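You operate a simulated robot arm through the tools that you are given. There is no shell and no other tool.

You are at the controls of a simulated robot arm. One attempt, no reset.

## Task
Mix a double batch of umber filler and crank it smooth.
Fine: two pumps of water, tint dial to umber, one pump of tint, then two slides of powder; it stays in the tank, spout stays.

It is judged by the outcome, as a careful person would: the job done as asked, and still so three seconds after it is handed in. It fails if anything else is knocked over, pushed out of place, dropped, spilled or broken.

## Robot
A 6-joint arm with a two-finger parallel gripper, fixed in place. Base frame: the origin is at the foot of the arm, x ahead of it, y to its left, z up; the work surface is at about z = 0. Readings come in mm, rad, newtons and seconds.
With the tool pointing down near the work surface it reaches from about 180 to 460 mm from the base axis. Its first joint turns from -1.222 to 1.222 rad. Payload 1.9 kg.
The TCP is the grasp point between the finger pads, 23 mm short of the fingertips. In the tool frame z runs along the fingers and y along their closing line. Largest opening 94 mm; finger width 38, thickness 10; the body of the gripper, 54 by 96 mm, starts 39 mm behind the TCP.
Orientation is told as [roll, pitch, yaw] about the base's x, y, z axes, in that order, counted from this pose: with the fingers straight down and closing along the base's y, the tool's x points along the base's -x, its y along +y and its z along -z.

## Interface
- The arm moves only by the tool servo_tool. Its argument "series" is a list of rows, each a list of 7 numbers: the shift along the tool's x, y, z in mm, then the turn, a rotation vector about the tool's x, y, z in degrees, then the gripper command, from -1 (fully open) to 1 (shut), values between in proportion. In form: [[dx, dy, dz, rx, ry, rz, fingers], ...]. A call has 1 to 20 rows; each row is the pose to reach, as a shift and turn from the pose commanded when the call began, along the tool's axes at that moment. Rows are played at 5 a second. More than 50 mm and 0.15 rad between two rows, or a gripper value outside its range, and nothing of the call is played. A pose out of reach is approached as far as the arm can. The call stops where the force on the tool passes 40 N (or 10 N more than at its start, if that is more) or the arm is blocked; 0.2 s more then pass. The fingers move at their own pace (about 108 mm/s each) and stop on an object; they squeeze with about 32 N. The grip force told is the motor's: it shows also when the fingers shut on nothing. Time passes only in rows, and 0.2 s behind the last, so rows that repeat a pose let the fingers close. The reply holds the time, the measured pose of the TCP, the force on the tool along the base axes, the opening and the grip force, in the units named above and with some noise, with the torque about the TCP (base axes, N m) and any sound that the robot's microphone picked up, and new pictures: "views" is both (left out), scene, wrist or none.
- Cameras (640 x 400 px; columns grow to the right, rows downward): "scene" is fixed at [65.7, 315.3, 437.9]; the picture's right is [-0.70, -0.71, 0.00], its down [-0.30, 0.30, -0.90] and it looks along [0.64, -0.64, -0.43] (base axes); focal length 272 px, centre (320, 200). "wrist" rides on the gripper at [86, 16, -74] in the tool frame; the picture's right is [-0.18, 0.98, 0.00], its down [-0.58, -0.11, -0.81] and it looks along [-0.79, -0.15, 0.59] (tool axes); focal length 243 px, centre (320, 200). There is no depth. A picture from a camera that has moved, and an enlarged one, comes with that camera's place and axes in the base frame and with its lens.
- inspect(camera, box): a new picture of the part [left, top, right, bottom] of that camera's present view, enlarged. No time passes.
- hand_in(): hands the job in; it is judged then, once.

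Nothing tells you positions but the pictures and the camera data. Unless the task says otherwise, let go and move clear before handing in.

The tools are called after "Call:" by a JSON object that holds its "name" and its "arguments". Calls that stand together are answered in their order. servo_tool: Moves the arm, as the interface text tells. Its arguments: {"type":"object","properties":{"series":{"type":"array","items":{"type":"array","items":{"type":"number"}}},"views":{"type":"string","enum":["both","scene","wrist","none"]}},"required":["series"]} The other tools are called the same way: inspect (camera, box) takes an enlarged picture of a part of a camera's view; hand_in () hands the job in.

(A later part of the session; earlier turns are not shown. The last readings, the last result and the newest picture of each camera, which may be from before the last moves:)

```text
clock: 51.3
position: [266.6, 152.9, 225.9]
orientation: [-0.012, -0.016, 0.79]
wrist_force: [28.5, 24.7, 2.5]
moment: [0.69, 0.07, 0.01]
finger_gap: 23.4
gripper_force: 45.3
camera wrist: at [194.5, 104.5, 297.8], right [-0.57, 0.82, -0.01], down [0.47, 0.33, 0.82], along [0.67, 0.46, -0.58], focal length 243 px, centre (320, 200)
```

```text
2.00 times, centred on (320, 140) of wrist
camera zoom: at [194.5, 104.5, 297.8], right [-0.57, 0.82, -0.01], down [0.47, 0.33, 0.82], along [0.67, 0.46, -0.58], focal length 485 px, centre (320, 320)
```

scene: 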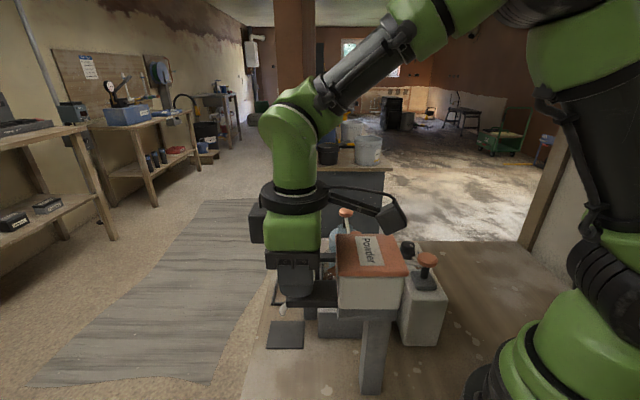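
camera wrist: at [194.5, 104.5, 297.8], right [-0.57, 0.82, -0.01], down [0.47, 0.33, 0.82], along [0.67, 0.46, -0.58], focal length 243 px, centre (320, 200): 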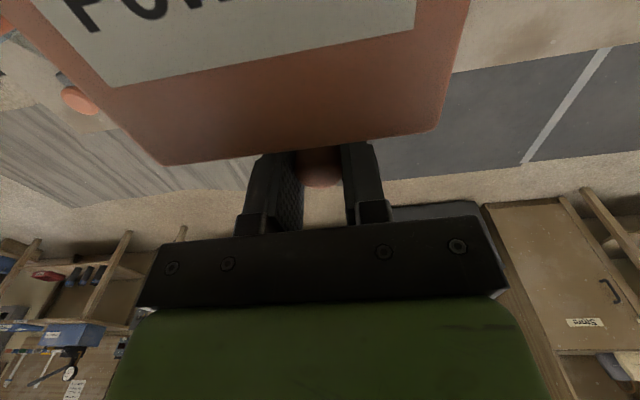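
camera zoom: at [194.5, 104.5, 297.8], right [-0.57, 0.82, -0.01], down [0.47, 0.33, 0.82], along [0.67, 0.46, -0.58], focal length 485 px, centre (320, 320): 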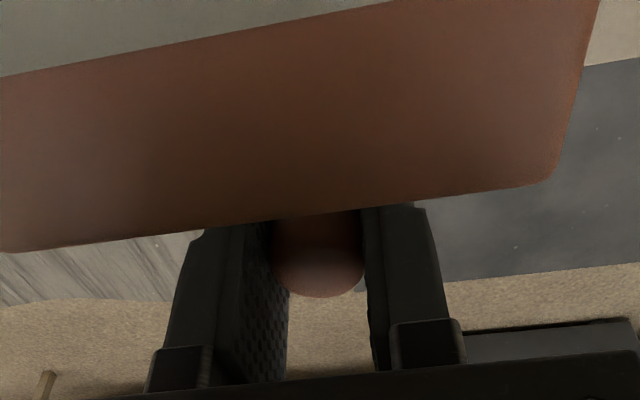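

The slide is fully home, so that's one measure. Now the second pull to the outer stop.

Call:
{"name": "servo_tool", "arguments": {"series": [[-3, 0, 0, 0, 0, 0, 0.7], [-7, 0, 0, 0, 0, 0, 0.7], [-11, 0, 0, 0, 0, 0, 0.7], [-15, 0, 0, 0, 0, 0, 0.7], [-19, 0, 0, 0, 0, 0, 0.7], [-23, 0, 0, 0, 0, 0, 0.7], [-27, 0, 0, 0, 0, 0, 0.7], [-31, 0, 0, 0, 0, 0, 0.7], [-35, 0, 0, 0, 0, 0, 0.7], [-39, 0, 0, 0, 0, 0, 0.7], [-42, 0, 0, 0, 0, 0, 0.7], [-44, 0, 0, 0, 0, 0, 0.7], [-46, 0, 0, 0, 0, 0, 0.7], [-48, 0, 0, 0, 0, 0, 0.7]]}}

Call:
{"name": "inspect", "arguments": {"camera": "scene", "box": [250, 200, 450, 340]}}

Call:
{"name": "inspect", "arguments": {"camera": "wrist", "box": [160, 40, 480, 240]}}

```text
clock: 54.2
position: [297.0, 184.4, 226.6]
orientation: [-0.01, 0.005, 0.78]
wrist_force: [-3.6, -7.7, 6.7]
moment: [0.35, 0.44, 0.04]
finger_gap: 23.2
gripper_force: 44.9
stopped in row 14: the force on the tool passed its limit at 50 N (the readings are from after the stop); the commanded pose is now the measured one
camera wrist: at [224.8, 135.7, 299.1], right [-0.56, 0.83, -0.01], down [0.49, 0.34, 0.81], along [0.67, 0.45, -0.59], focal length 243 px, centre (320, 200)
```

scene: 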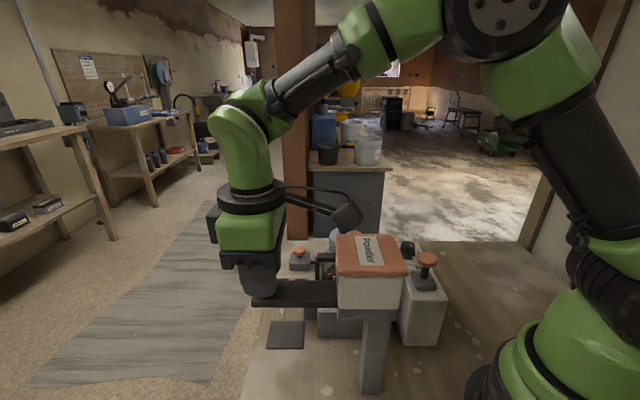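
wrist: 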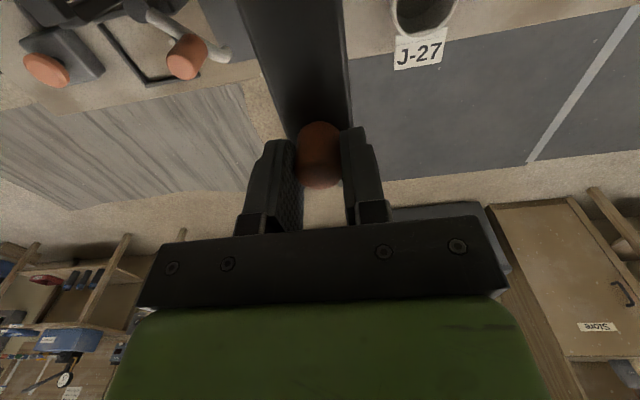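

```text
2.86 times, centred on (350, 270) of scene
camera zoom: at [65.6, 315.3, 437.9], right [-0.7, -0.71, 0.0], down [-0.3, 0.3, -0.9], along [0.64, -0.64, -0.43], focal length 776 px, centre (234, 0)
```

zoom: 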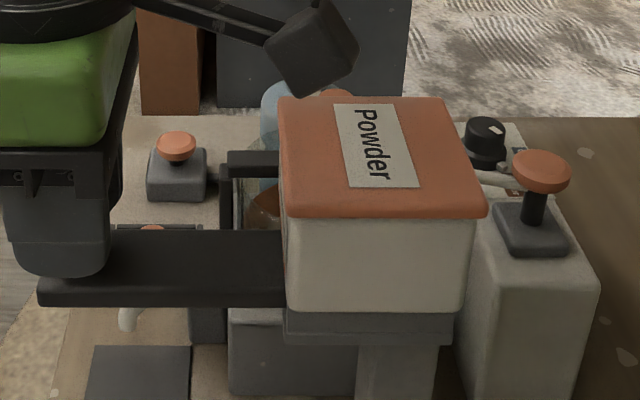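

```text
2.00 times, centred on (320, 140) of wrist
camera zoom: at [224.8, 135.7, 299.1], right [-0.56, 0.83, -0.01], down [0.49, 0.34, 0.81], along [0.67, 0.45, -0.59], focal length 485 px, centre (320, 320)
```

zoom: 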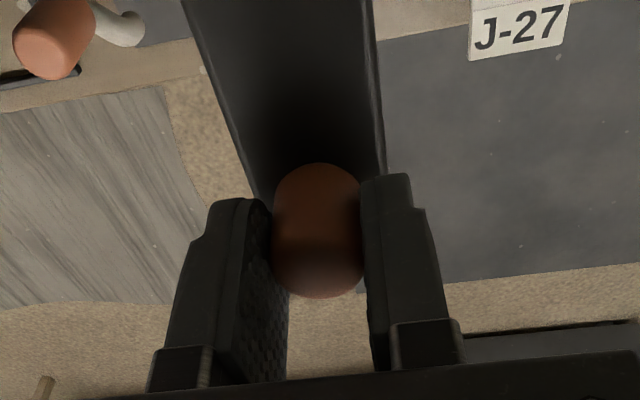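

The bar is at its outer stop again (same mark as before), and the level in the tank rose. Now I push it home.

Call:
{"name": "servo_tool", "arguments": {"series": [[3, 0, 0, 0, 0, 0, 0.7], [7, 0, 0, 0, 0, 0, 0.7], [11, 0, 0, 0, 0, 0, 0.7], [15, 0, 0, 0, 0, 0, 0.7], [19, 0, 0, 0, 0, 0, 0.7], [23, 0, 0, 0, 0, 0, 0.7], [27, 0, 0, 0, 0, 0, 0.7], [31, 0, 0, 0, 0, 0, 0.7], [35, 0, 0, 0, 0, 0, 0.7], [38, 0, 0, 0, 0, 0, 0.7], [40, 0, 0, 0, 0, 0, 0.7], [42, 0, 0, 0, 0, 0, 0.7], [44, 0, 0, 0, 0, 0, 0.7], [46, 0, 0, 0, 0, 0, 0.7]]}}

Call:
{"name": "inspect", "arguments": {"camera": "scene", "box": [250, 200, 450, 340]}}

```text
clock: 57.1
position: [267.8, 154.9, 226.1]
orientation: [-0.011, -0.008, 0.788]
wrist_force: [8.2, 5.1, -6.4]
moment: [0.34, 0.49, 0.07]
finger_gap: 23.3
gripper_force: 45.0
stopped in row 14: the force on the tool passed its limit at 42 N (the readings are from after the stop); the commanded pose is now the measured one
camera wrist: at [195.1, 105.7, 298.3], right [-0.57, 0.82, -0.01], down [0.48, 0.34, 0.81], along [0.67, 0.46, -0.58], focal length 243 px, centre (320, 200)
```

scene: 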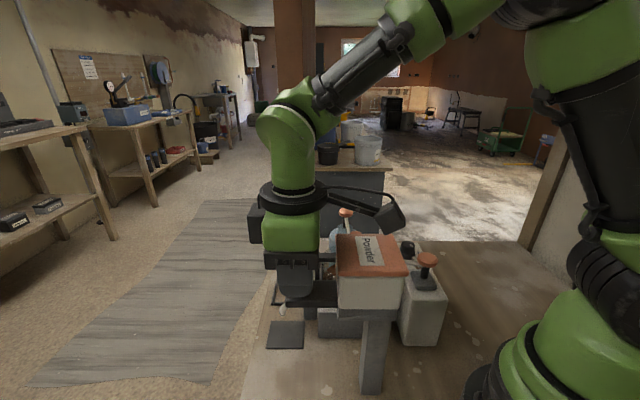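
wrist: 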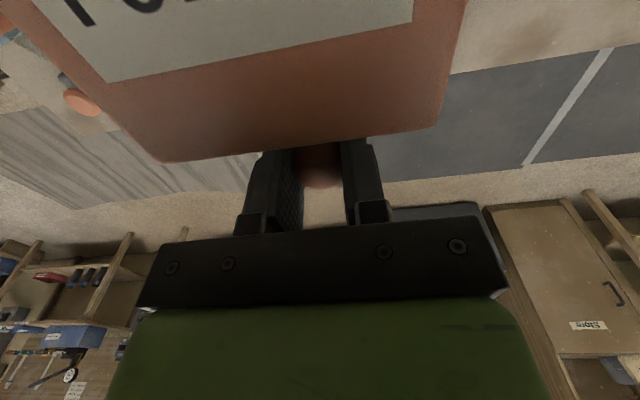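

```text
2.86 times, centred on (350, 270) of scene
camera zoom: at [65.7, 315.3, 437.9], right [-0.7, -0.71, 0.0], down [-0.3, 0.3, -0.9], along [0.64, -0.64, -0.43], focal length 776 px, centre (234, 0)
```

zoom: 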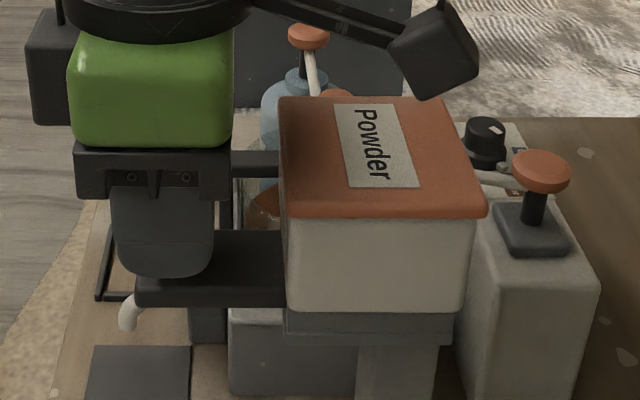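

Both powder slides are done and the slide is home. I'll release, rise, and cross high over to the crank for a close look.

Call:
{"name": "servo_tool", "arguments": {"series": [[0, 0, 0, 0, 0, 0, 0.4], [0, 0, 0, 0, 0, 0, -0.1], [0, 0, 0, 0, 0, 0, -0.1], [0, 0, -10, 0, 0, 0, -0.1], [0, 0, -35, 0, 0, 0, -0.1], [0, 0, -65, 0, 0, 0, -0.1], [0, 0, -95, 0, 0, 0, -0.1], [15, -20, -100, 0, 0, 0, -0.1], [35, -45, -100, 0, 0, 0, -0.1], [55, -70, -100, 0, 0, 0, -0.1], [72, -92, -100, 0, 0, 0, -0.1], [82, -103, -95, 0, 0, 0, -0.1], [82, -103, -95, 0, 0, 0, -0.1]]}}

Call:
{"name": "inspect", "arguments": {"camera": "wrist", "box": [200, 0, 440, 150]}}

Call:
{"name": "inspect", "arguments": {"camera": "scene", "box": [250, 200, 450, 340]}}

```text
clock: 59.9
position: [281.4, 22.1, 322.4]
orientation: [-0.012, -0.007, 0.788]
wrist_force: [0.1, 0.6, 0.1]
moment: [-0.02, -0.02, -0.02]
finger_gap: 51.8
gripper_force: 0.1
camera wrist: at [209.0, -25.7, 394.9], right [-0.57, 0.82, -0.01], down [0.48, 0.34, 0.81], along [0.67, 0.45, -0.58], focal length 243 px, centre (320, 200)
```

scene: 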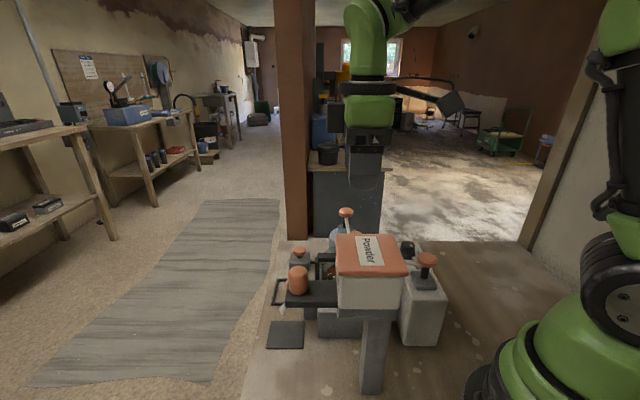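
wrist: 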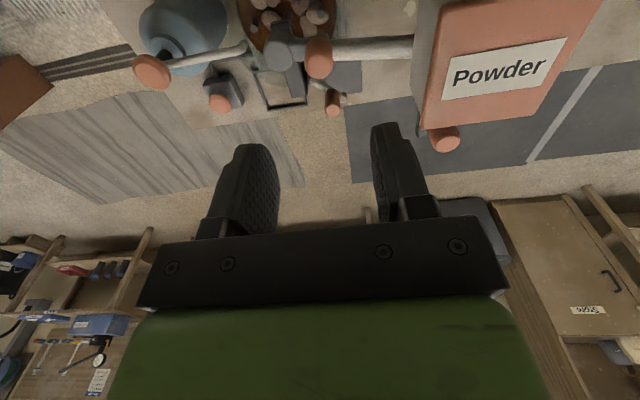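

```text
2.67 times, centred on (320, 75) of wrist
camera zoom: at [209.0, -25.7, 394.9], right [-0.57, 0.82, -0.01], down [0.48, 0.34, 0.81], along [0.67, 0.45, -0.58], focal length 647 px, centre (320, 533)
```

zoom: 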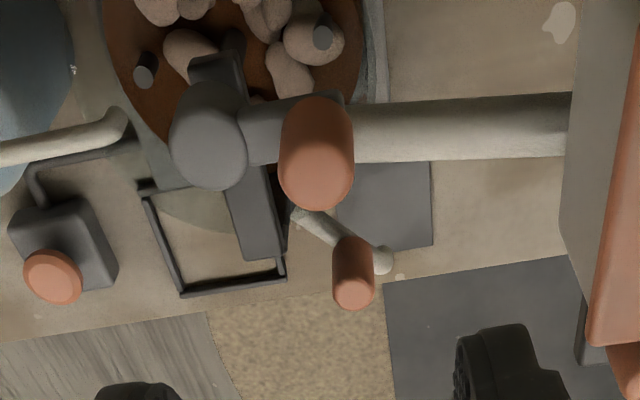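

```text
2.86 times, centred on (350, 270) of scene
camera zoom: at [65.7, 315.3, 437.9], right [-0.7, -0.71, 0.0], down [-0.3, 0.3, -0.9], along [0.64, -0.64, -0.43], focal length 776 px, centre (234, 0)
```

zoom: 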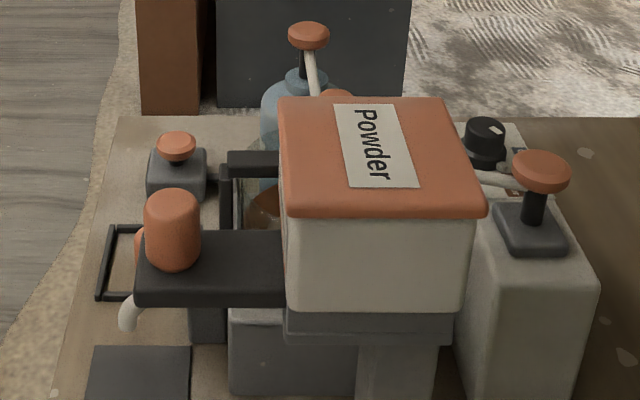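

Brown liquid with powder lumps is in the tank, so now I crank. I place the crank knob at about (284.5,21.5) with its top at z≈205, and the hub near (311,-2). I'll come down partway to confirm.

Call:
{"name": "servo_tool", "arguments": {"series": [[-1, -1.5, 20, 0, 0, 0, 0], [-1.8, -2.6, 45, 0, 0, 0, 0], [-1.8, -2.6, 70, 0, 0, 0, 0], [-1.8, -2.6, 84, 0, 0, 0, 0], [-1.8, -2.6, 84, 0, 0, 0, 0]]}}

Call:
{"name": "inspect", "arguments": {"camera": "wrist", "box": [160, 40, 480, 240]}}

Call:
{"name": "inspect", "arguments": {"camera": "scene", "box": [290, 180, 430, 280]}}

```text
clock: 61.1
position: [285.2, 23.7, 236.1]
orientation: [-0.012, -0.006, 0.787]
wrist_force: [-0.1, 0.5, 0.0]
moment: [-0.01, -0.03, 0.02]
finger_gap: 47.0
gripper_force: 0.1
camera wrist: at [213.2, -25.0, 308.9], right [-0.57, 0.82, -0.01], down [0.48, 0.34, 0.81], along [0.67, 0.45, -0.58], focal length 243 px, centre (320, 200)
```

scene: 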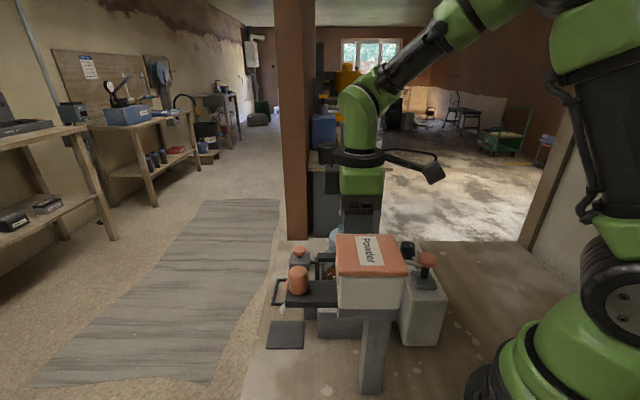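
wrist: 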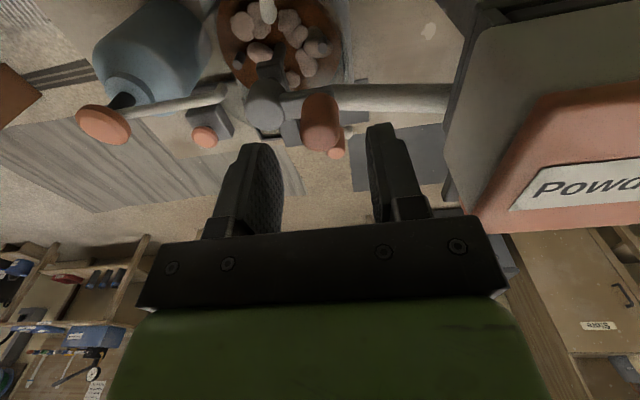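

```text
2.00 times, centred on (320, 140) of wrist
camera zoom: at [213.2, -25.0, 308.9], right [-0.57, 0.82, -0.01], down [0.48, 0.34, 0.81], along [0.67, 0.45, -0.58], focal length 485 px, centre (320, 320)
```

zoom: 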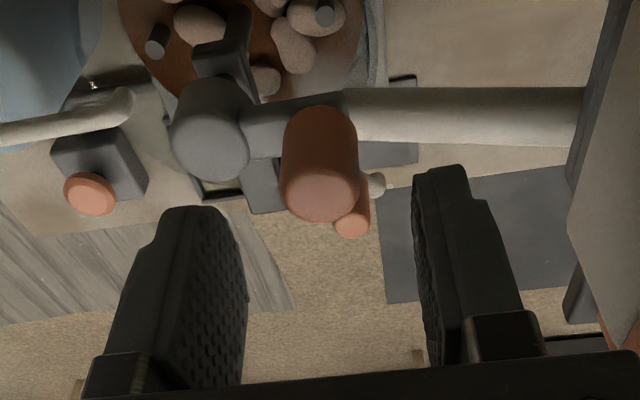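

```text
4.00 times, centred on (360, 230) of scene
camera zoom: at [65.7, 315.3, 437.9], right [-0.7, -0.71, 0.0], down [-0.3, 0.3, -0.9], along [0.64, -0.64, -0.43], focal length 1086 px, centre (160, 80)
```

zoom: 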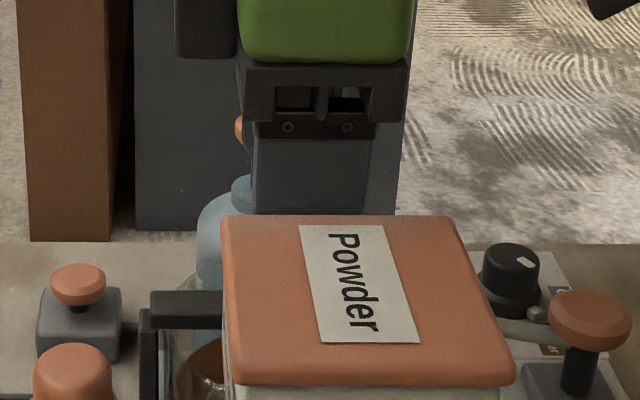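

The knob is centred under the grip at about (285,23.5). I'll lower to hold its upper part and close.

Call:
{"name": "servo_tool", "arguments": {"series": [[0, 0, 10, 0, 0, 0, 0], [0, 0, 20, 0, 0, 0, 0], [0, 0, 27, 0, 0, 0, 0], [0, 0, 27, 0, 0, 0, 0.3], [0, 0, 27, 0, 0, 0, 0.6], [0, 0, 27, 0, 0, 0, 0.6]]}}

Call:
{"name": "inspect", "arguments": {"camera": "wrist", "box": [160, 40, 480, 240]}}

```text
clock: 62.5
position: [285.2, 22.6, 209.9]
orientation: [-0.012, -0.009, 0.787]
wrist_force: [8.0, -7.8, -9.1]
moment: [0.6, 0.18, 0.08]
finger_gap: 21.3
gripper_force: 44.9
camera wrist: at [212.7, -25.1, 283.0], right [-0.57, 0.82, -0.01], down [0.48, 0.34, 0.81], along [0.67, 0.45, -0.58], focal length 243 px, centre (320, 200)
```

scene: 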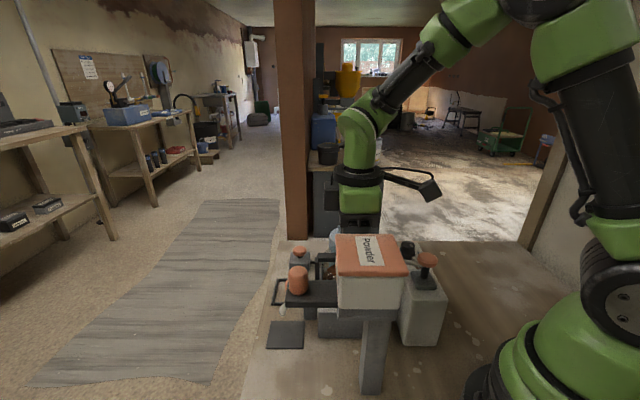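
wrist: 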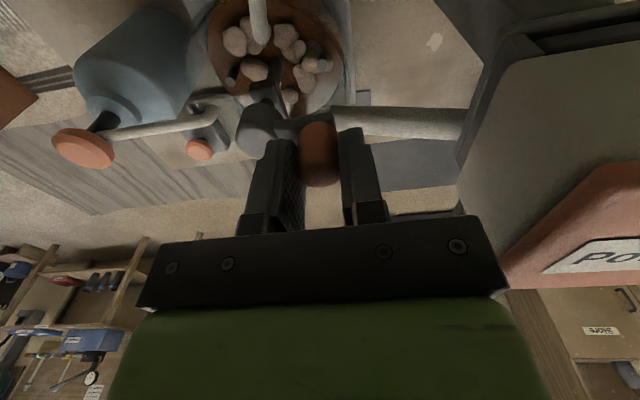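

```text
2.00 times, centred on (320, 140) of wrist
camera zoom: at [212.7, -25.1, 283.0], right [-0.57, 0.82, -0.01], down [0.48, 0.34, 0.81], along [0.67, 0.45, -0.58], focal length 485 px, centre (320, 320)
```

zoom: 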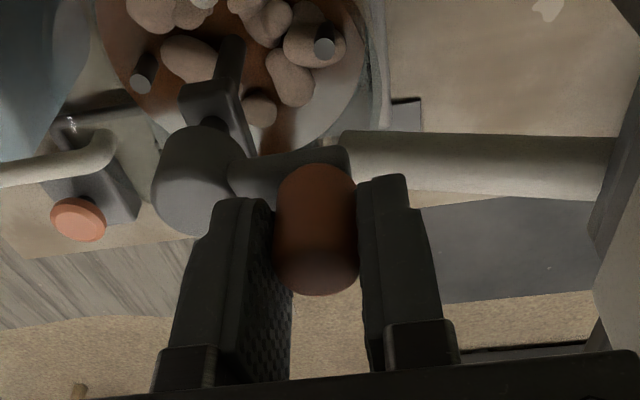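

The knob is gripped with only a light load. I'll try a small clockwise arc first and use the readings to refine the hub centre.

Call:
{"name": "servo_tool", "arguments": {"series": [[-2.7, 0, 0, 0, 0, 0, 0.6], [-5.4, -0.1, 0, 0, 0, 0, 0.6], [-8.5, -0.6, 0, 0, 0, 0, 0.6], [-11.5, -1.2, 0, 0, 0, 0, 0.6], [-14.5, -2.2, 0, 0, 0, 0, 0.6], [-17.3, -3.3, 0, 0, 0, 0, 0.6]], "views": "wrist"}}

```text
clock: 63.9
position: [300.1, 32.4, 210.6]
orientation: [-0.009, -0.003, 0.787]
wrist_force: [7.5, -26.3, -25.9]
moment: [0.79, -0.12, 0.07]
finger_gap: 21.5
gripper_force: 44.7
camera wrist: at [227.9, -16.0, 283.4], right [-0.57, 0.82, -0.01], down [0.48, 0.34, 0.81], along [0.67, 0.45, -0.59], focal length 243 px, centre (320, 200)
```

wrist: 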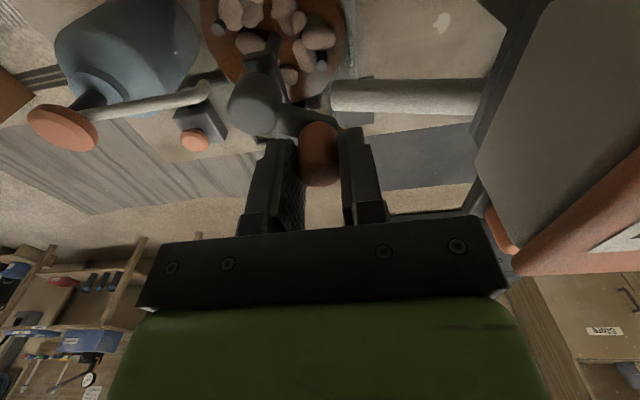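

The crank turns. The load suggests the hub is about 1–2 mm nearer the base than I assumed, so I'll continue with hub (310.8,-2.3) and radius ~34.8.

Call:
{"name": "servo_tool", "arguments": {"series": [[0.8, -1.7, 0, 0, 0, 0, 0.6], [-2.1, -3.2, 0, 0, 0, 0, 0.6], [-5.6, -5.7, 0, 0, 0, 0, 0.6], [-8.6, -8.6, 0, 0, 0, 0, 0.6], [-11.3, -11.9, 0, 0, 0, 0, 0.6], [-13.6, -15.5, 0, 0, 0, 0, 0.6], [-15.4, -19.4, 0, 0, 0, 0, 0.6], [-16.7, -23.4, 0, 0, 0, 0, 0.6]], "views": "wrist"}}

```text
clock: 65.7
position: [328.7, 26.0, 211.1]
orientation: [-0.015, -0.006, 0.788]
wrist_force: [-0.6, -0.1, -16.7]
moment: [0.98, -0.09, -0.01]
finger_gap: 21.7
gripper_force: 45.2
camera wrist: at [256.7, -21.0, 284.2], right [-0.57, 0.82, -0.01], down [0.48, 0.34, 0.81], along [0.67, 0.45, -0.58], focal length 243 px, centre (320, 200)
```

wrist: 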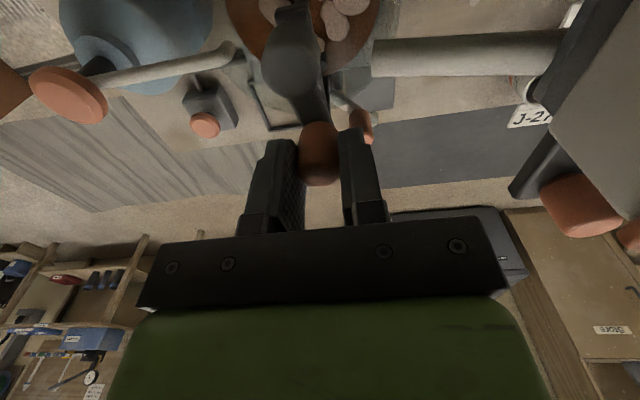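

The lateral load is near zero, so that hub and radius fit well. I'll carry on with 240° of cranking at the same radius.

Call:
{"name": "servo_tool", "arguments": {"series": [[-1.15, -7.17, 0.5, 0, 0, 0, 0.6], [-0.76, -14.44, 1, 0, 0, 0, 0.6], [1.13, -21.46, 1, 0, 0, 0, 0.6], [4.45, -27.93, 1, 0, 0, 0, 0.6], [9.03, -33.58, 1, 0, 0, 0, 0.6], [14.7, -38.15, 1, 0, 0, 0, 0.6], [21.19, -41.44, 1, 0, 0, 0, 0.6], [28.22, -43.31, 1, 0, 0, 0, 0.6], [35.48, -43.68, 1, 0, 0, 0, 0.6], [42.67, -42.53, 1, 0, 0, 0, 0.6], [49.45, -39.91, 1, 0, 0, 0, 0.6], [55.55, -35.93, 1, 0, 0, 0, 0.6], [60.68, -30.78, 1, 0, 0, 0, 0.6], [64.63, -24.67, 1, 0, 0, 0, 0.6], [67.23, -17.88, 1, 0, 0, 0, 0.6], [68.35, -10.69, 1, 0, 0, 0, 0.6], [67.96, -3.42, 1, 0, 0, 0, 0.6], [66.07, 3.6, 1, 0, 0, 0, 0.6], [62.75, 10.07, 1, 0, 0, 0, 0.6], [58.17, 15.72, 1, 0, 0, 0, 0.6]], "views": "both"}}

```text
clock: 66.6
position: [343.7, 9.9, 211.7]
orientation: [-0.009, -0.009, 0.785]
wrist_force: [-1.0, -1.2, 3.1]
moment: [0.4, 0.45, 0.01]
finger_gap: 21.4
gripper_force: 45.2
stopped in row 4: the force on the tool passed its limit at 40 N (the readings are from after the stop); the commanded pose is now the measured one
camera wrist: at [271.1, -39.6, 283.4], right [-0.56, 0.83, -0.01], down [0.48, 0.34, 0.81], along [0.67, 0.45, -0.58], focal length 243 px, centre (320, 200)
```

scene: 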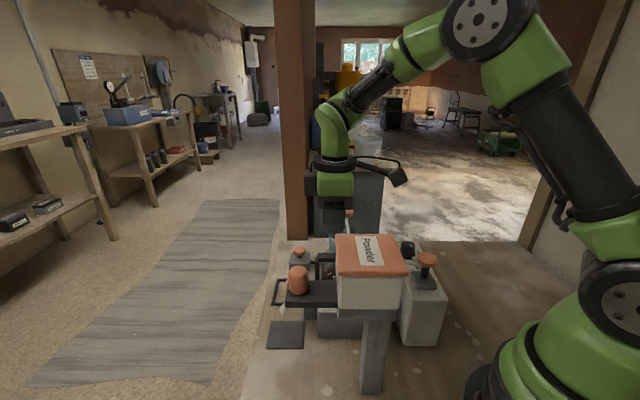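
wrist: 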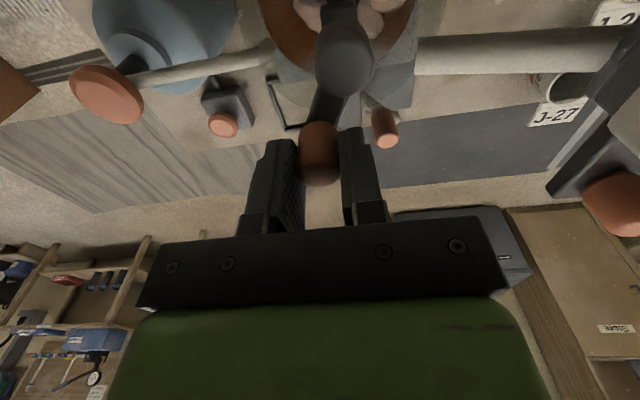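

The stop was only drag from going a bit too fast. I'll go on at 8° per step.

Call:
{"name": "servo_tool", "arguments": {"series": [[2.62, -4.1, 0, 0, 0, 0, 0.6], [5.52, -7.99, 0, 0, 0, 0, 0.6], [8.93, -11.45, 0, 0, 0, 0, 0.6], [12.79, -14.39, 0, 0, 0, 0, 0.6], [17.03, -16.76, 0, 0, 0, 0, 0.6], [21.55, -18.53, 0, 0, 0, 0, 0.6], [26.28, -19.64, 0, 0, 0, 0, 0.6], [31.11, -20.09, 0, 0, 0, 0, 0.6], [35.96, -19.86, 0, 0, 0, 0, 0.6], [40.73, -18.96, 0, 0, 0, 0, 0.6], [45.33, -17.4, 0, 0, 0, 0, 0.6], [49.67, -15.22, 0, 0, 0, 0, 0.6], [53.66, -12.46, 0, 0, 0, 0, 0.6], [57.23, -9.17, 0, 0, 0, 0, 0.6], [60.3, -5.41, 0, 0, 0, 0, 0.6], [62.82, -1.26, 0, 0, 0, 0, 0.6], [64.74, 3.2, 0, 0, 0, 0, 0.6], [66.02, 7.88, 0, 0, 0, 0, 0.6], [66.64, 12.7, 0, 0, 0, 0, 0.6], [66.58, 17.55, 0, 0, 0, 0, 0.6]], "views": "both"}}

```text
clock: 68.2
position: [337.5, -21.7, 210.6]
orientation: [0.0, -0.003, 0.782]
wrist_force: [-1.4, 1.1, 0.8]
moment: [0.43, 0.27, 0.02]
finger_gap: 21.4
gripper_force: 45.5
stopped in row 8: the force on the tool passed its limit at 42 N (the readings are from after the stop); the commanded pose is now the measured one
camera wrist: at [266.2, -70.8, 283.7], right [-0.56, 0.83, 0.0], down [0.49, 0.33, 0.81], along [0.67, 0.45, -0.59], focal length 243 px, centre (320, 200)
```

scene: 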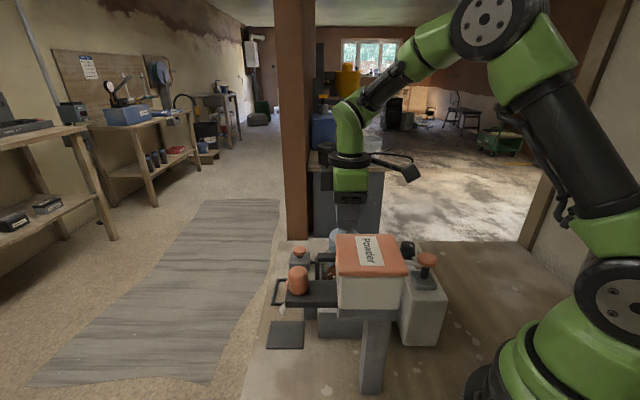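
wrist: 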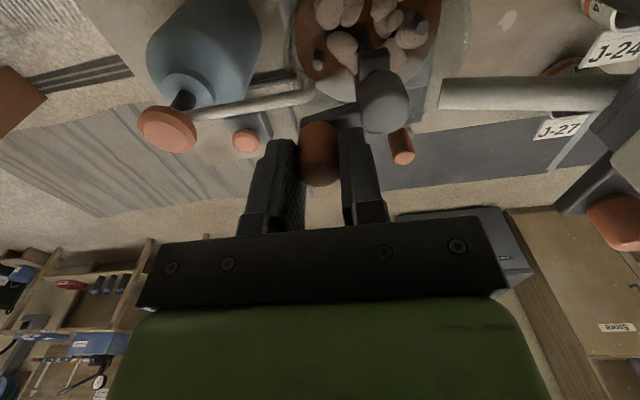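

The relaxed positions now fit a hub at (309.8,-1.8) with radius 34.2. I'll continue on that circle at 7° per step.

Call:
{"name": "servo_tool", "arguments": {"series": [[4.15, -0.53, 0, 0, 0, 0, 0.6], [8.32, -0.45, 0, 0, 0, 0, 0.6], [12.46, 0.13, 0, 0, 0, 0, 0.6], [16.49, 1.21, 0, 0, 0, 0, 0.6], [20.36, 2.77, 0, 0, 0, 0, 0.6], [24.02, 4.8, 0, 0, 0, 0, 0.6], [27.39, 7.25, 0, 0, 0, 0, 0.6], [30.45, 10.1, 0, 0, 0, 0, 0.6], [33.13, 13.3, 0, 0, 0, 0, 0.6], [35.41, 16.8, 0, 0, 0, 0, 0.6], [37.24, 20.55, 0, 0, 0, 0, 0.6], [38.6, 24.5, 0, 0, 0, 0, 0.6], [39.46, 28.59, 0, 0, 0, 0, 0.6], [39.83, 32.74, 0, 0, 0, 0, 0.6], [39.68, 36.92, 0, 0, 0, 0, 0.6], [39.03, 41.04, 0, 0, 0, 0, 0.6], [37.88, 45.06, 0, 0, 0, 0, 0.6], [36.25, 48.9, 0, 0, 0, 0, 0.6], [34.16, 52.52, 0, 0, 0, 0, 0.6], [31.65, 55.85, 0, 0, 0, 0, 0.6]], "views": "both"}}

```text
clock: 72.4
position: [275.0, -5.0, 209.1]
orientation: [-0.002, -0.004, 0.784]
wrist_force: [-3.9, -0.5, -36.8]
moment: [-0.24, -0.38, -0.03]
finger_gap: 21.4
gripper_force: 45.6
camera wrist: at [204.0, -54.1, 283.4], right [-0.56, 0.83, 0.0], down [0.49, 0.33, 0.81], along [0.67, 0.46, -0.59], focal length 243 px, centre (320, 200)
```

scene: 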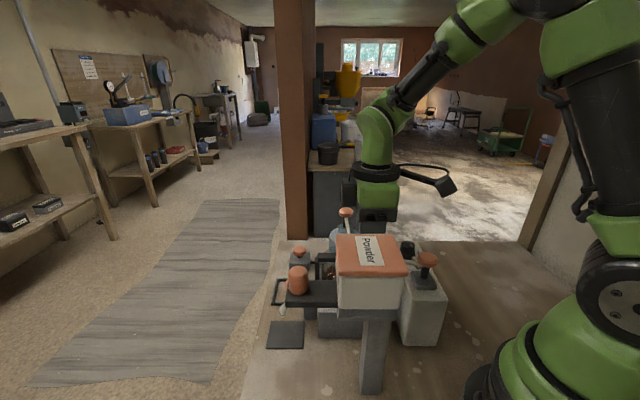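
wrist: 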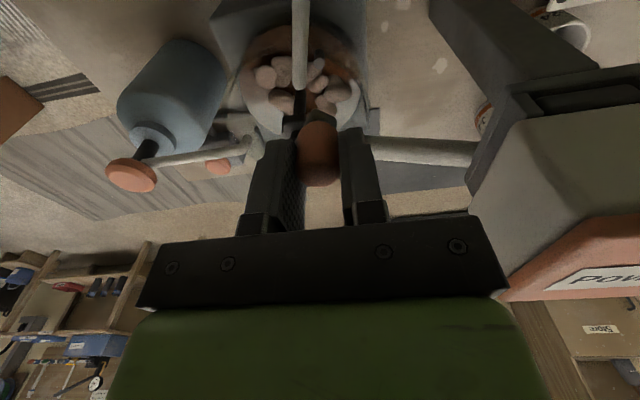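

That arc ran clean, with only a vertical load left because I was holding about 2 mm high. I'll lower 2 mm and continue.

Call:
{"name": "servo_tool", "arguments": {"series": [[-4.25, 4.19, 1, 0, 0, 0, 0.6], [-9.16, 7.57, 2, 0, 0, 0, 0.6], [-14.58, 10.04, 2, 0, 0, 0, 0.6], [-20.36, 11.53, 2, 0, 0, 0, 0.6], [-26.3, 12.0, 2, 0, 0, 0, 0.6], [-32.23, 11.43, 2, 0, 0, 0, 0.6], [-37.98, 9.84, 2, 0, 0, 0, 0.6], [-43.36, 7.27, 2, 0, 0, 0, 0.6], [-48.21, 3.81, 2, 0, 0, 0, 0.6], [-52.39, -0.45, 2, 0, 0, 0, 0.6], [-55.77, -5.36, 2, 0, 0, 0, 0.6], [-58.24, -10.78, 2, 0, 0, 0, 0.6], [-59.73, -16.56, 2, 0, 0, 0, 0.6], [-60.2, -22.5, 2, 0, 0, 0, 0.6], [-59.63, -28.43, 2, 0, 0, 0, 0.6], [-58.04, -34.18, 2, 0, 0, 0, 0.6], [-55.47, -39.56, 2, 0, 0, 0, 0.6], [-52.01, -44.41, 2, 0, 0, 0, 0.6], [-47.75, -48.59, 2, 0, 0, 0, 0.6], [-42.84, -51.97, 2, 0, 0, 0, 0.6]], "views": "wrist"}}

```text
clock: 73.3
position: [279.4, 14.5, 210.5]
orientation: [0.003, -0.005, 0.777]
wrist_force: [-4.3, 2.4, 0.2]
moment: [-0.13, -0.57, -0.05]
finger_gap: 21.5
gripper_force: 45.1
stopped in row 4: the force on the tool passed its limit at 51 N (the readings are from after the stop); the commanded pose is now the measured one
camera wrist: at [207.1, -34.1, 283.3], right [-0.56, 0.83, 0.0], down [0.49, 0.33, 0.81], along [0.67, 0.45, -0.59], focal length 243 px, centre (320, 200)
```

wrist: 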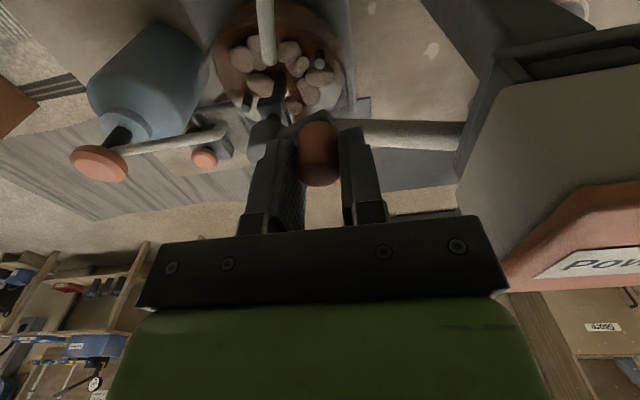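

I'll keep to 7° per step on the refined circle, which ran clean before.

Call:
{"name": "servo_tool", "arguments": {"series": [[-4.1, 0.92, 0, 0, 0, 0, 0.6], [-8.27, 1.41, 0, 0, 0, 0, 0.6], [-12.47, 1.4, 0, 0, 0, 0, 0.6], [-16.64, 0.87, 0, 0, 0, 0, 0.6], [-20.71, -0.16, 0, 0, 0, 0, 0.6], [-24.63, -1.68, 0, 0, 0, 0, 0.6], [-28.33, -3.66, 0, 0, 0, 0, 0.6], [-31.76, -6.08, 0, 0, 0, 0, 0.6], [-34.87, -8.91, 0, 0, 0, 0, 0.6], [-37.62, -12.08, 0, 0, 0, 0, 0.6], [-39.95, -15.58, 0, 0, 0, 0, 0.6], [-41.84, -19.32, 0, 0, 0, 0, 0.6], [-43.27, -23.27, 0, 0, 0, 0, 0.6], [-44.2, -27.37, 0, 0, 0, 0, 0.6], [-44.62, -31.55, 0, 0, 0, 0, 0.6], [-44.53, -35.75, 0, 0, 0, 0, 0.6], [-43.93, -39.91, 0, 0, 0, 0, 0.6], [-42.83, -43.96, 0, 0, 0, 0, 0.6], [-41.25, -47.85, 0, 0, 0, 0, 0.6], [-39.2, -51.51, 0, 0, 0, 0, 0.6]], "views": "wrist"}}

```text
clock: 74.5
position: [291.9, 28.5, 210.2]
orientation: [0.003, -0.007, 0.776]
wrist_force: [-2.8, 3.7, 2.9]
moment: [-0.56, -0.14, -0.01]
finger_gap: 21.3
gripper_force: 44.8
stopped in row 5: the force on the tool passed its limit at 42 N (the readings are from after the stop); the commanded pose is now the measured one
camera wrist: at [220.2, -19.7, 283.1], right [-0.56, 0.83, 0.01], down [0.49, 0.32, 0.81], along [0.67, 0.45, -0.59], focal length 243 px, centre (320, 200)
```

wrist: 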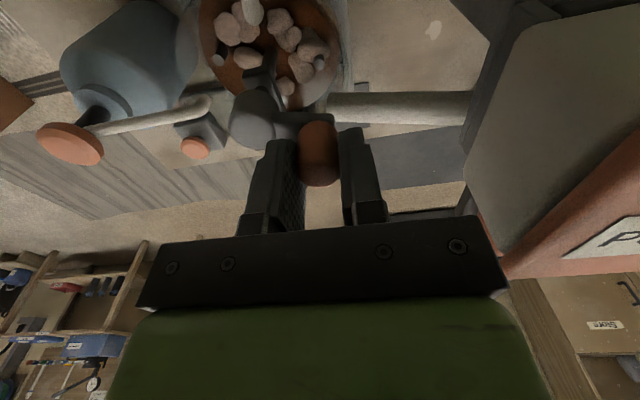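

The stops come from small height and radius errors while clamped tight, since the knob itself spins freely. I'll switch to a loose cage around the knob where the pads push along the path, and grip only where they can't.

Call:
{"name": "servo_tool", "arguments": {"series": [[-4.44, -2.26, 0, 0, 0, 0, 0.6], [-8.75, -4.37, 0, 0, 0, 0, 0.6], [-12.73, -7.05, 0, 0, 0, 0, 0.6], [-12.73, -7.05, 0, 0, 0, 0, 0.5], [-16.29, -10.26, 0, 0, 0, 0, 0.5], [-19.38, -13.94, 0, 0, 0, 0, 0.5], [-21.92, -18.01, 0, 0, 0, 0, 0.5], [-23.88, -22.4, 0, 0, 0, 0, 0.5], [-25.2, -27.01, 0, 0, 0, 0, 0.5], [-25.87, -31.76, 0, 0, 0, 0, 0.5], [-25.87, -36.56, 0, 0, 0, 0, 0.5], [-25.2, -41.31, 0, 0, 0, 0, 0.5], [-23.88, -45.92, 0, 0, 0, 0, 0.5], [-21.92, -50.31, 0, 0, 0, 0, 0.5], [-19.38, -54.38, 0, 0, 0, 0, 0.5], [-16.29, -58.06, 0, 0, 0, 0, 0.5], [-12.73, -61.27, 0, 0, 0, 0, 0.5], [-12.73, -61.27, 0, 0, 0, 0, 0.6], [-8.75, -63.95, 0, 0, 0, 0, 0.6], [-4.44, -66.06, 0, 0, 0, 0, 0.6]], "views": "wrist"}}

```text
clock: 78.7
position: [342.6, -16.0, 209.9]
orientation: [0.002, -0.01, 0.778]
wrist_force: [2.4, -0.8, 16.2]
moment: [-0.91, 0.19, 0.0]
finger_gap: 21.1
gripper_force: 45.4
camera wrist: at [270.2, -64.1, 282.5], right [-0.56, 0.83, 0.0], down [0.49, 0.32, 0.81], along [0.67, 0.45, -0.58], focal length 243 px, centre (320, 200)
```

wrist: 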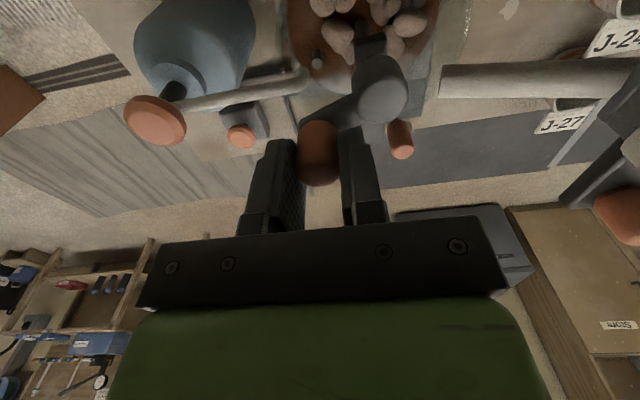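

That ran smoothly with no stop. I'll continue the same way, re-seating the grip now and then.

Call:
{"name": "servo_tool", "arguments": {"series": [[4.57, -1.48, -0.3, 0, 0, 0, 0.6], [9.29, -2.31, -0.3, 0, 0, 0, 0.6], [9.29, -2.31, -0.3, 0, 0, 0, 0.5], [9.29, -2.31, -0.3, 0, 0, 0, 0.6], [14.09, -2.48, -0.3, 0, 0, 0, 0.6], [18.86, -1.98, -0.3, 0, 0, 0, 0.6], [23.52, -0.82, -0.3, 0, 0, 0, 0.6], [23.52, -0.82, -0.3, 0, 0, 0, 0.5], [23.52, -0.82, -0.3, 0, 0, 0, 0.6], [27.97, 0.98, -0.3, 0, 0, 0, 0.6], [32.13, 3.38, -0.3, 0, 0, 0, 0.6], [35.91, 6.34, -0.3, 0, 0, 0, 0.6], [35.91, 6.34, -0.3, 0, 0, 0, 0.5], [39.62, 10.25, -0.3, 0, 0, 0, 0.5], [42.68, 14.7, -0.3, 0, 0, 0, 0.5], [45.01, 19.57, -0.3, 0, 0, 0, 0.5], [46.54, 24.75, -0.3, 0, 0, 0, 0.5], [47.24, 30.1, -0.3, 0, 0, 0, 0.5], [47.1, 35.49, -0.3, 0, 0, 0, 0.5], [46.12, 40.8, -0.3, 0, 0, 0, 0.5]], "views": "wrist"}}

Call:
{"name": "inspect", "arguments": {"camera": "wrist", "box": [200, 0, 440, 150]}}

```text
clock: 80.2
position: [329.6, -32.3, 209.9]
orientation: [0.001, -0.006, 0.774]
wrist_force: [1.8, -1.2, -2.3]
moment: [0.06, -0.09, -0.01]
finger_gap: 21.4
gripper_force: 45.0
stopped in row 7: the force on the tool passed its limit at 45 N (the readings are from after the stop); the commanded pose is now the measured one
camera wrist: at [257.0, -79.8, 281.2], right [-0.56, 0.83, 0.0], down [0.49, 0.33, 0.81], along [0.67, 0.45, -0.59], focal length 243 px, centre (320, 200)
```

wrist: 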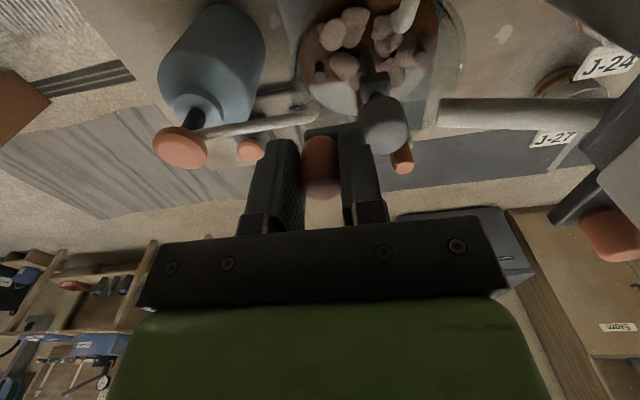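

```text
2.67 times, centred on (320, 75) of wrist
camera zoom: at [257.0, -79.8, 281.2], right [-0.56, 0.83, 0.0], down [0.49, 0.33, 0.81], along [0.67, 0.45, -0.59], focal length 647 px, centre (320, 533)
```

zoom: 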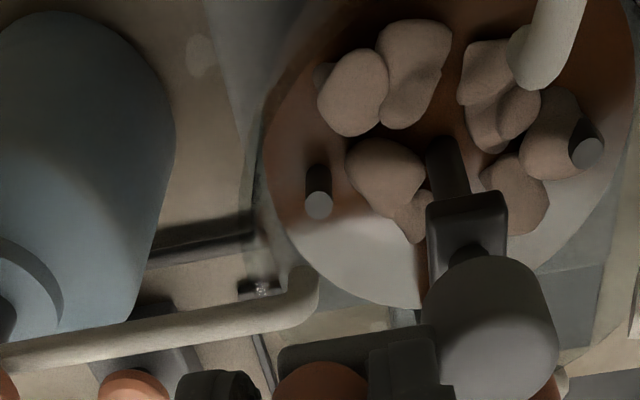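

The pads slipped about 4 mm there, so the crank drags more at speed in that stretch. I'll re-seat on the knob, go slower through this part, then use the loose cage again.

Call:
{"name": "servo_tool", "arguments": {"series": [[-3.9, 0.5, 0, 0, 0, 0, 0.48], [-3.9, 0.5, 0, 0, 0, 0, 0.6], [-1.12, 0.83, 0, 0, 0, 0, 0.6], [1.56, 1.42, 0, 0, 0, 0, 0.6], [4.2, 2.21, 0, 0, 0, 0, 0.6], [6.75, 3.2, 0, 0, 0, 0, 0.6], [9.23, 4.4, 0, 0, 0, 0, 0.6], [11.61, 5.78, 0, 0, 0, 0, 0.6], [13.86, 7.35, 0, 0, 0, 0, 0.6], [15.99, 9.09, 0, 0, 0, 0, 0.6], [17.98, 10.99, 0, 0, 0, 0, 0.6], [17.98, 10.99, 0, 0, 0, 0, 0.5], [20.75, 14.24, 0, 0, 0, 0, 0.5], [23.11, 17.8, 0, 0, 0, 0, 0.5], [25.02, 21.63, 0, 0, 0, 0, 0.5], [26.45, 25.65, 0, 0, 0, 0, 0.5], [27.37, 29.83, 0, 0, 0, 0, 0.5], [27.78, 34.08, 0, 0, 0, 0, 0.5], [27.67, 38.35, 0, 0, 0, 0, 0.5], [27.03, 42.58, 0, 0, 0, 0, 0.5]], "views": "wrist"}}

Call:
{"name": "inspect", "arguments": {"camera": "wrist", "box": [200, 0, 440, 150]}}

```text
clock: 84.4
position: [279.8, -18.8, 207.3]
orientation: [-0.001, -0.006, 0.776]
wrist_force: [0.0, -0.4, 0.4]
moment: [-0.02, 0.0, -0.01]
finger_gap: 23.4
gripper_force: 0.5
camera wrist: at [208.5, -67.4, 279.7], right [-0.56, 0.83, 0.0], down [0.49, 0.33, 0.81], along [0.67, 0.45, -0.59], focal length 243 px, centre (320, 200)
```

wrist: 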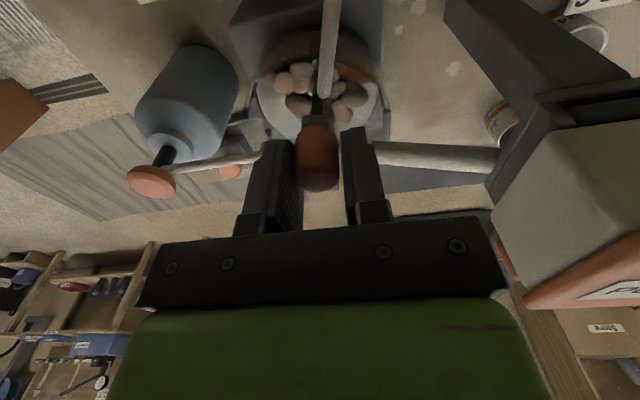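

```text
2.67 times, centred on (320, 75) of wrist
camera zoom: at [208.5, -67.4, 279.7], right [-0.56, 0.83, 0.0], down [0.49, 0.33, 0.81], along [0.67, 0.45, -0.59], focal length 647 px, centre (320, 533)
```

zoom: 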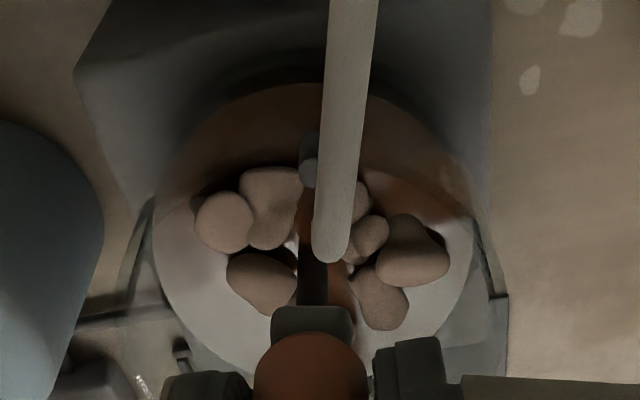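

No stop this time and the load is zero; the lumps are still there. I'll keep cranking in the same pattern.

Call:
{"name": "servo_tool", "arguments": {"series": [[-1.34, 4.69, -1, 0, 0, 0, 0.5], [-3.33, 9.15, -1.5, 0, 0, 0, 0.5], [-5.91, 13.29, -1.5, 0, 0, 0, 0.5], [-9.05, 17.03, -1.5, 0, 0, 0, 0.5], [-11.73, 19.53, -1.5, 0, 0, 0, 0.5], [-11.73, 19.53, -1.5, 0, 0, 0, 0.6], [-14.15, 21.39, -1.5, 0, 0, 0, 0.6], [-16.73, 23.03, -1.5, 0, 0, 0, 0.6], [-19.44, 24.44, -1.5, 0, 0, 0, 0.6], [-22.26, 25.61, -1.5, 0, 0, 0, 0.6], [-25.17, 26.53, -1.5, 0, 0, 0, 0.6], [-28.15, 27.19, -1.5, 0, 0, 0, 0.6], [-31.18, 27.59, -1.5, 0, 0, 0, 0.6], [-34.23, 27.72, -1.5, 0, 0, 0, 0.6], [-34.23, 27.72, -1.5, 0, 0, 0, 0.5], [-34.23, 27.72, -1.5, 0, 0, 0, 0.6], [-37.28, 27.59, -1.5, 0, 0, 0, 0.6], [-40.31, 27.19, -1.5, 0, 0, 0, 0.6], [-43.29, 26.53, -1.5, 0, 0, 0, 0.6], [-46.2, 25.61, -1.5, 0, 0, 0, 0.6]], "views": "wrist"}}

```text
clock: 88.6
position: [294.6, 30.3, 209.9]
orientation: [0.001, -0.01, 0.777]
wrist_force: [-2.3, 2.8, 17.2]
moment: [-0.86, 0.87, 0.02]
finger_gap: 21.2
gripper_force: 45.1
camera wrist: at [223.1, -17.7, 282.5], right [-0.56, 0.83, 0.0], down [0.49, 0.33, 0.81], along [0.67, 0.45, -0.59], focal length 243 px, centre (320, 200)
```

wrist: 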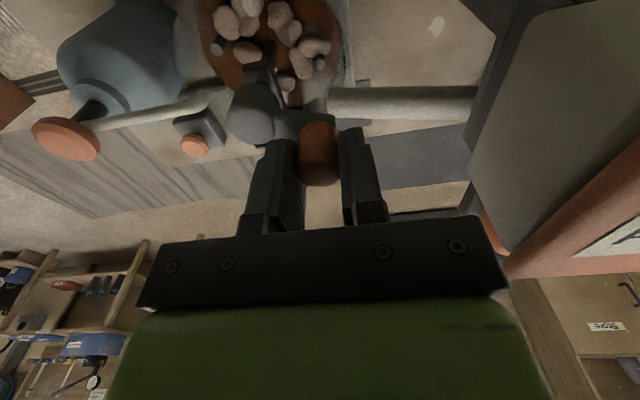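

Call:
{"name": "servo_tool", "arguments": {"series": [[-2.82, -1.17, -0.3, 0, 0, 0, 0.6], [-5.53, -2.58, -0.3, 0, 0, 0, 0.6], [-8.11, -4.22, -0.3, 0, 0, 0, 0.6], [-10.53, -6.08, -0.3, 0, 0, 0, 0.6], [-10.53, -6.08, -0.3, 0, 0, 0, 0.5], [-14.04, -9.47, -0.3, 0, 0, 0, 0.5], [-17.05, -13.32, -0.3, 0, 0, 0, 0.5], [-19.49, -17.55, -0.3, 0, 0, 0, 0.5], [-21.32, -22.08, -0.3, 0, 0, 0, 0.5], [-22.5, -26.81, -0.3, 0, 0, 0, 0.5], [-23.01, -31.67, -0.3, 0, 0, 0, 0.5], [-22.84, -36.55, -0.3, 0, 0, 0, 0.5], [-21.99, -41.36, -0.3, 0, 0, 0, 0.5], [-20.48, -46.0, -0.3, 0, 0, 0, 0.5], [-18.34, -50.39, -0.3, 0, 0, 0, 0.5], [-15.61, -54.44, -0.3, 0, 0, 0, 0.5], [-12.34, -58.07, -0.3, 0, 0, 0, 0.5], [-10.06, -60.09, -0.3, 0, 0, 0, 0.5], [-10.06, -60.09, -0.3, 0, 0, 0, 0.6], [-7.6, -61.91, -0.3, 0, 0, 0, 0.6]], "views": "wrist"}}

Call:
{"name": "inspect", "arguments": {"camera": "wrist", "box": [240, 0, 480, 150]}}

```text
clock: 92.8
position: [343.3, -7.8, 209.4]
orientation: [-0.001, -0.007, 0.777]
wrist_force: [-0.6, 0.9, 15.1]
moment: [-0.81, 1.0, 0.0]
finger_gap: 21.4
gripper_force: 44.8
camera wrist: at [271.8, -56.3, 282.8], right [-0.56, 0.83, 0.0], down [0.49, 0.33, 0.81], along [0.67, 0.45, -0.59], focal length 243 px, centre (320, 200)
```

wrist: 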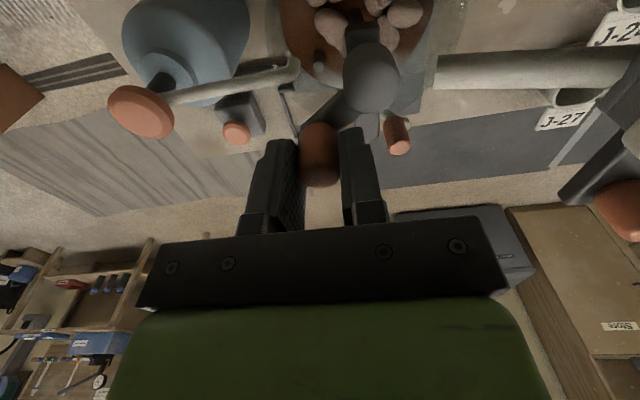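

```text
2.67 times, centred on (360, 75) of wrist
camera zoom: at [271.8, -56.3, 282.8], right [-0.56, 0.83, 0.0], down [0.49, 0.33, 0.81], along [0.67, 0.45, -0.59], focal length 647 px, centre (213, 533)
```

zoom: 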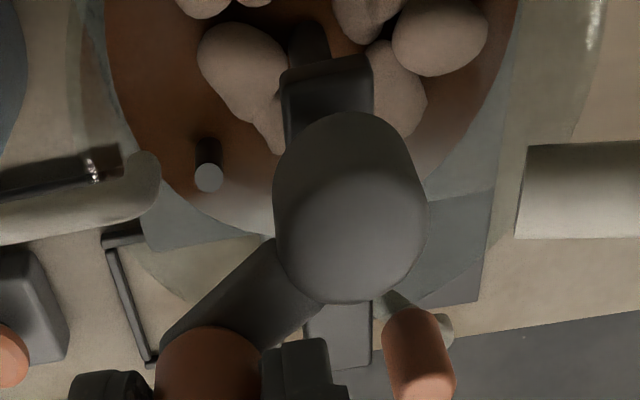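

Call:
{"name": "servo_tool", "arguments": {"series": [[2.6, -1.59, -0.3, 0, 0, 0, 0.6], [5.33, -2.95, -0.3, 0, 0, 0, 0.6], [8.17, -4.07, -0.3, 0, 0, 0, 0.6], [11.1, -4.94, -0.3, 0, 0, 0, 0.6], [14.09, -5.55, -0.3, 0, 0, 0, 0.6], [17.13, -5.9, -0.3, 0, 0, 0, 0.6], [20.18, -5.97, -0.3, 0, 0, 0, 0.6], [20.18, -5.97, -0.3, 0, 0, 0, 0.5], [20.18, -5.97, -0.3, 0, 0, 0, 0.6], [23.23, -5.79, -0.3, 0, 0, 0, 0.6], [26.25, -5.34, -0.3, 0, 0, 0, 0.6], [29.22, -4.62, -0.3, 0, 0, 0, 0.6], [32.11, -3.66, -0.3, 0, 0, 0, 0.6], [34.91, -2.44, -0.3, 0, 0, 0, 0.6], [37.6, -0.98, -0.3, 0, 0, 0, 0.6], [40.14, 0.7, -0.3, 0, 0, 0, 0.6], [42.53, 2.61, -0.3, 0, 0, 0, 0.6], [42.53, 2.61, -0.3, 0, 0, 0, 0.5], [45.98, 6.06, -0.3, 0, 0, 0, 0.5], [48.92, 9.96, -0.3, 0, 0, 0, 0.5]], "views": "wrist"}}

Call:
{"name": "inspect", "arguments": {"camera": "wrist", "box": [200, 0, 440, 150]}}

```text
clock: 97.0
position: [301.8, -35.2, 210.9]
orientation: [-0.001, -0.006, 0.778]
wrist_force: [0.1, -0.8, 0.3]
moment: [0.01, -0.02, 0.01]
finger_gap: 23.4
gripper_force: 0.2
camera wrist: at [229.4, -84.1, 283.3], right [-0.56, 0.83, 0.0], down [0.49, 0.33, 0.81], along [0.67, 0.45, -0.59], focal length 243 px, centre (320, 200)
```

wrist: 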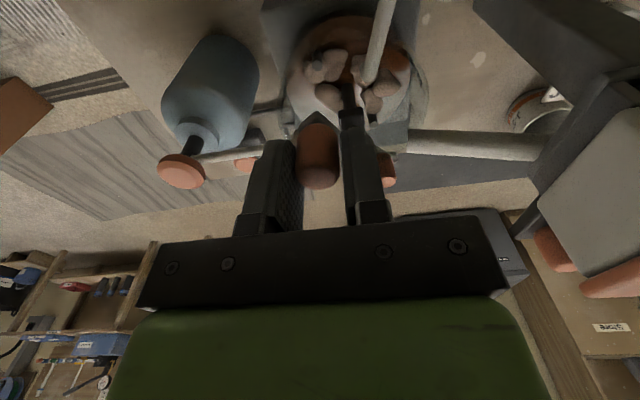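

```text
2.67 times, centred on (320, 75) of wrist
camera zoom: at [229.4, -84.1, 283.3], right [-0.56, 0.83, 0.0], down [0.49, 0.33, 0.81], along [0.67, 0.45, -0.59], focal length 647 px, centre (320, 533)
```

zoom: 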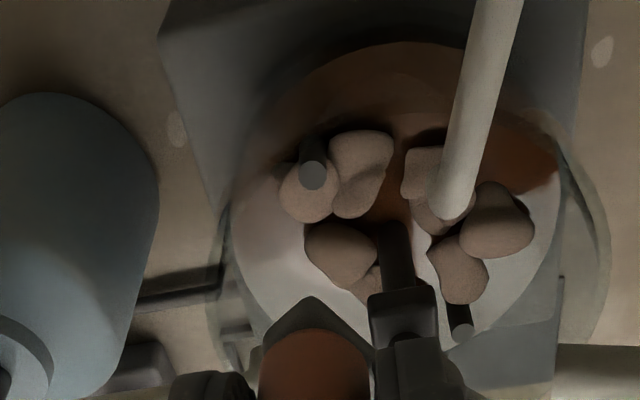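

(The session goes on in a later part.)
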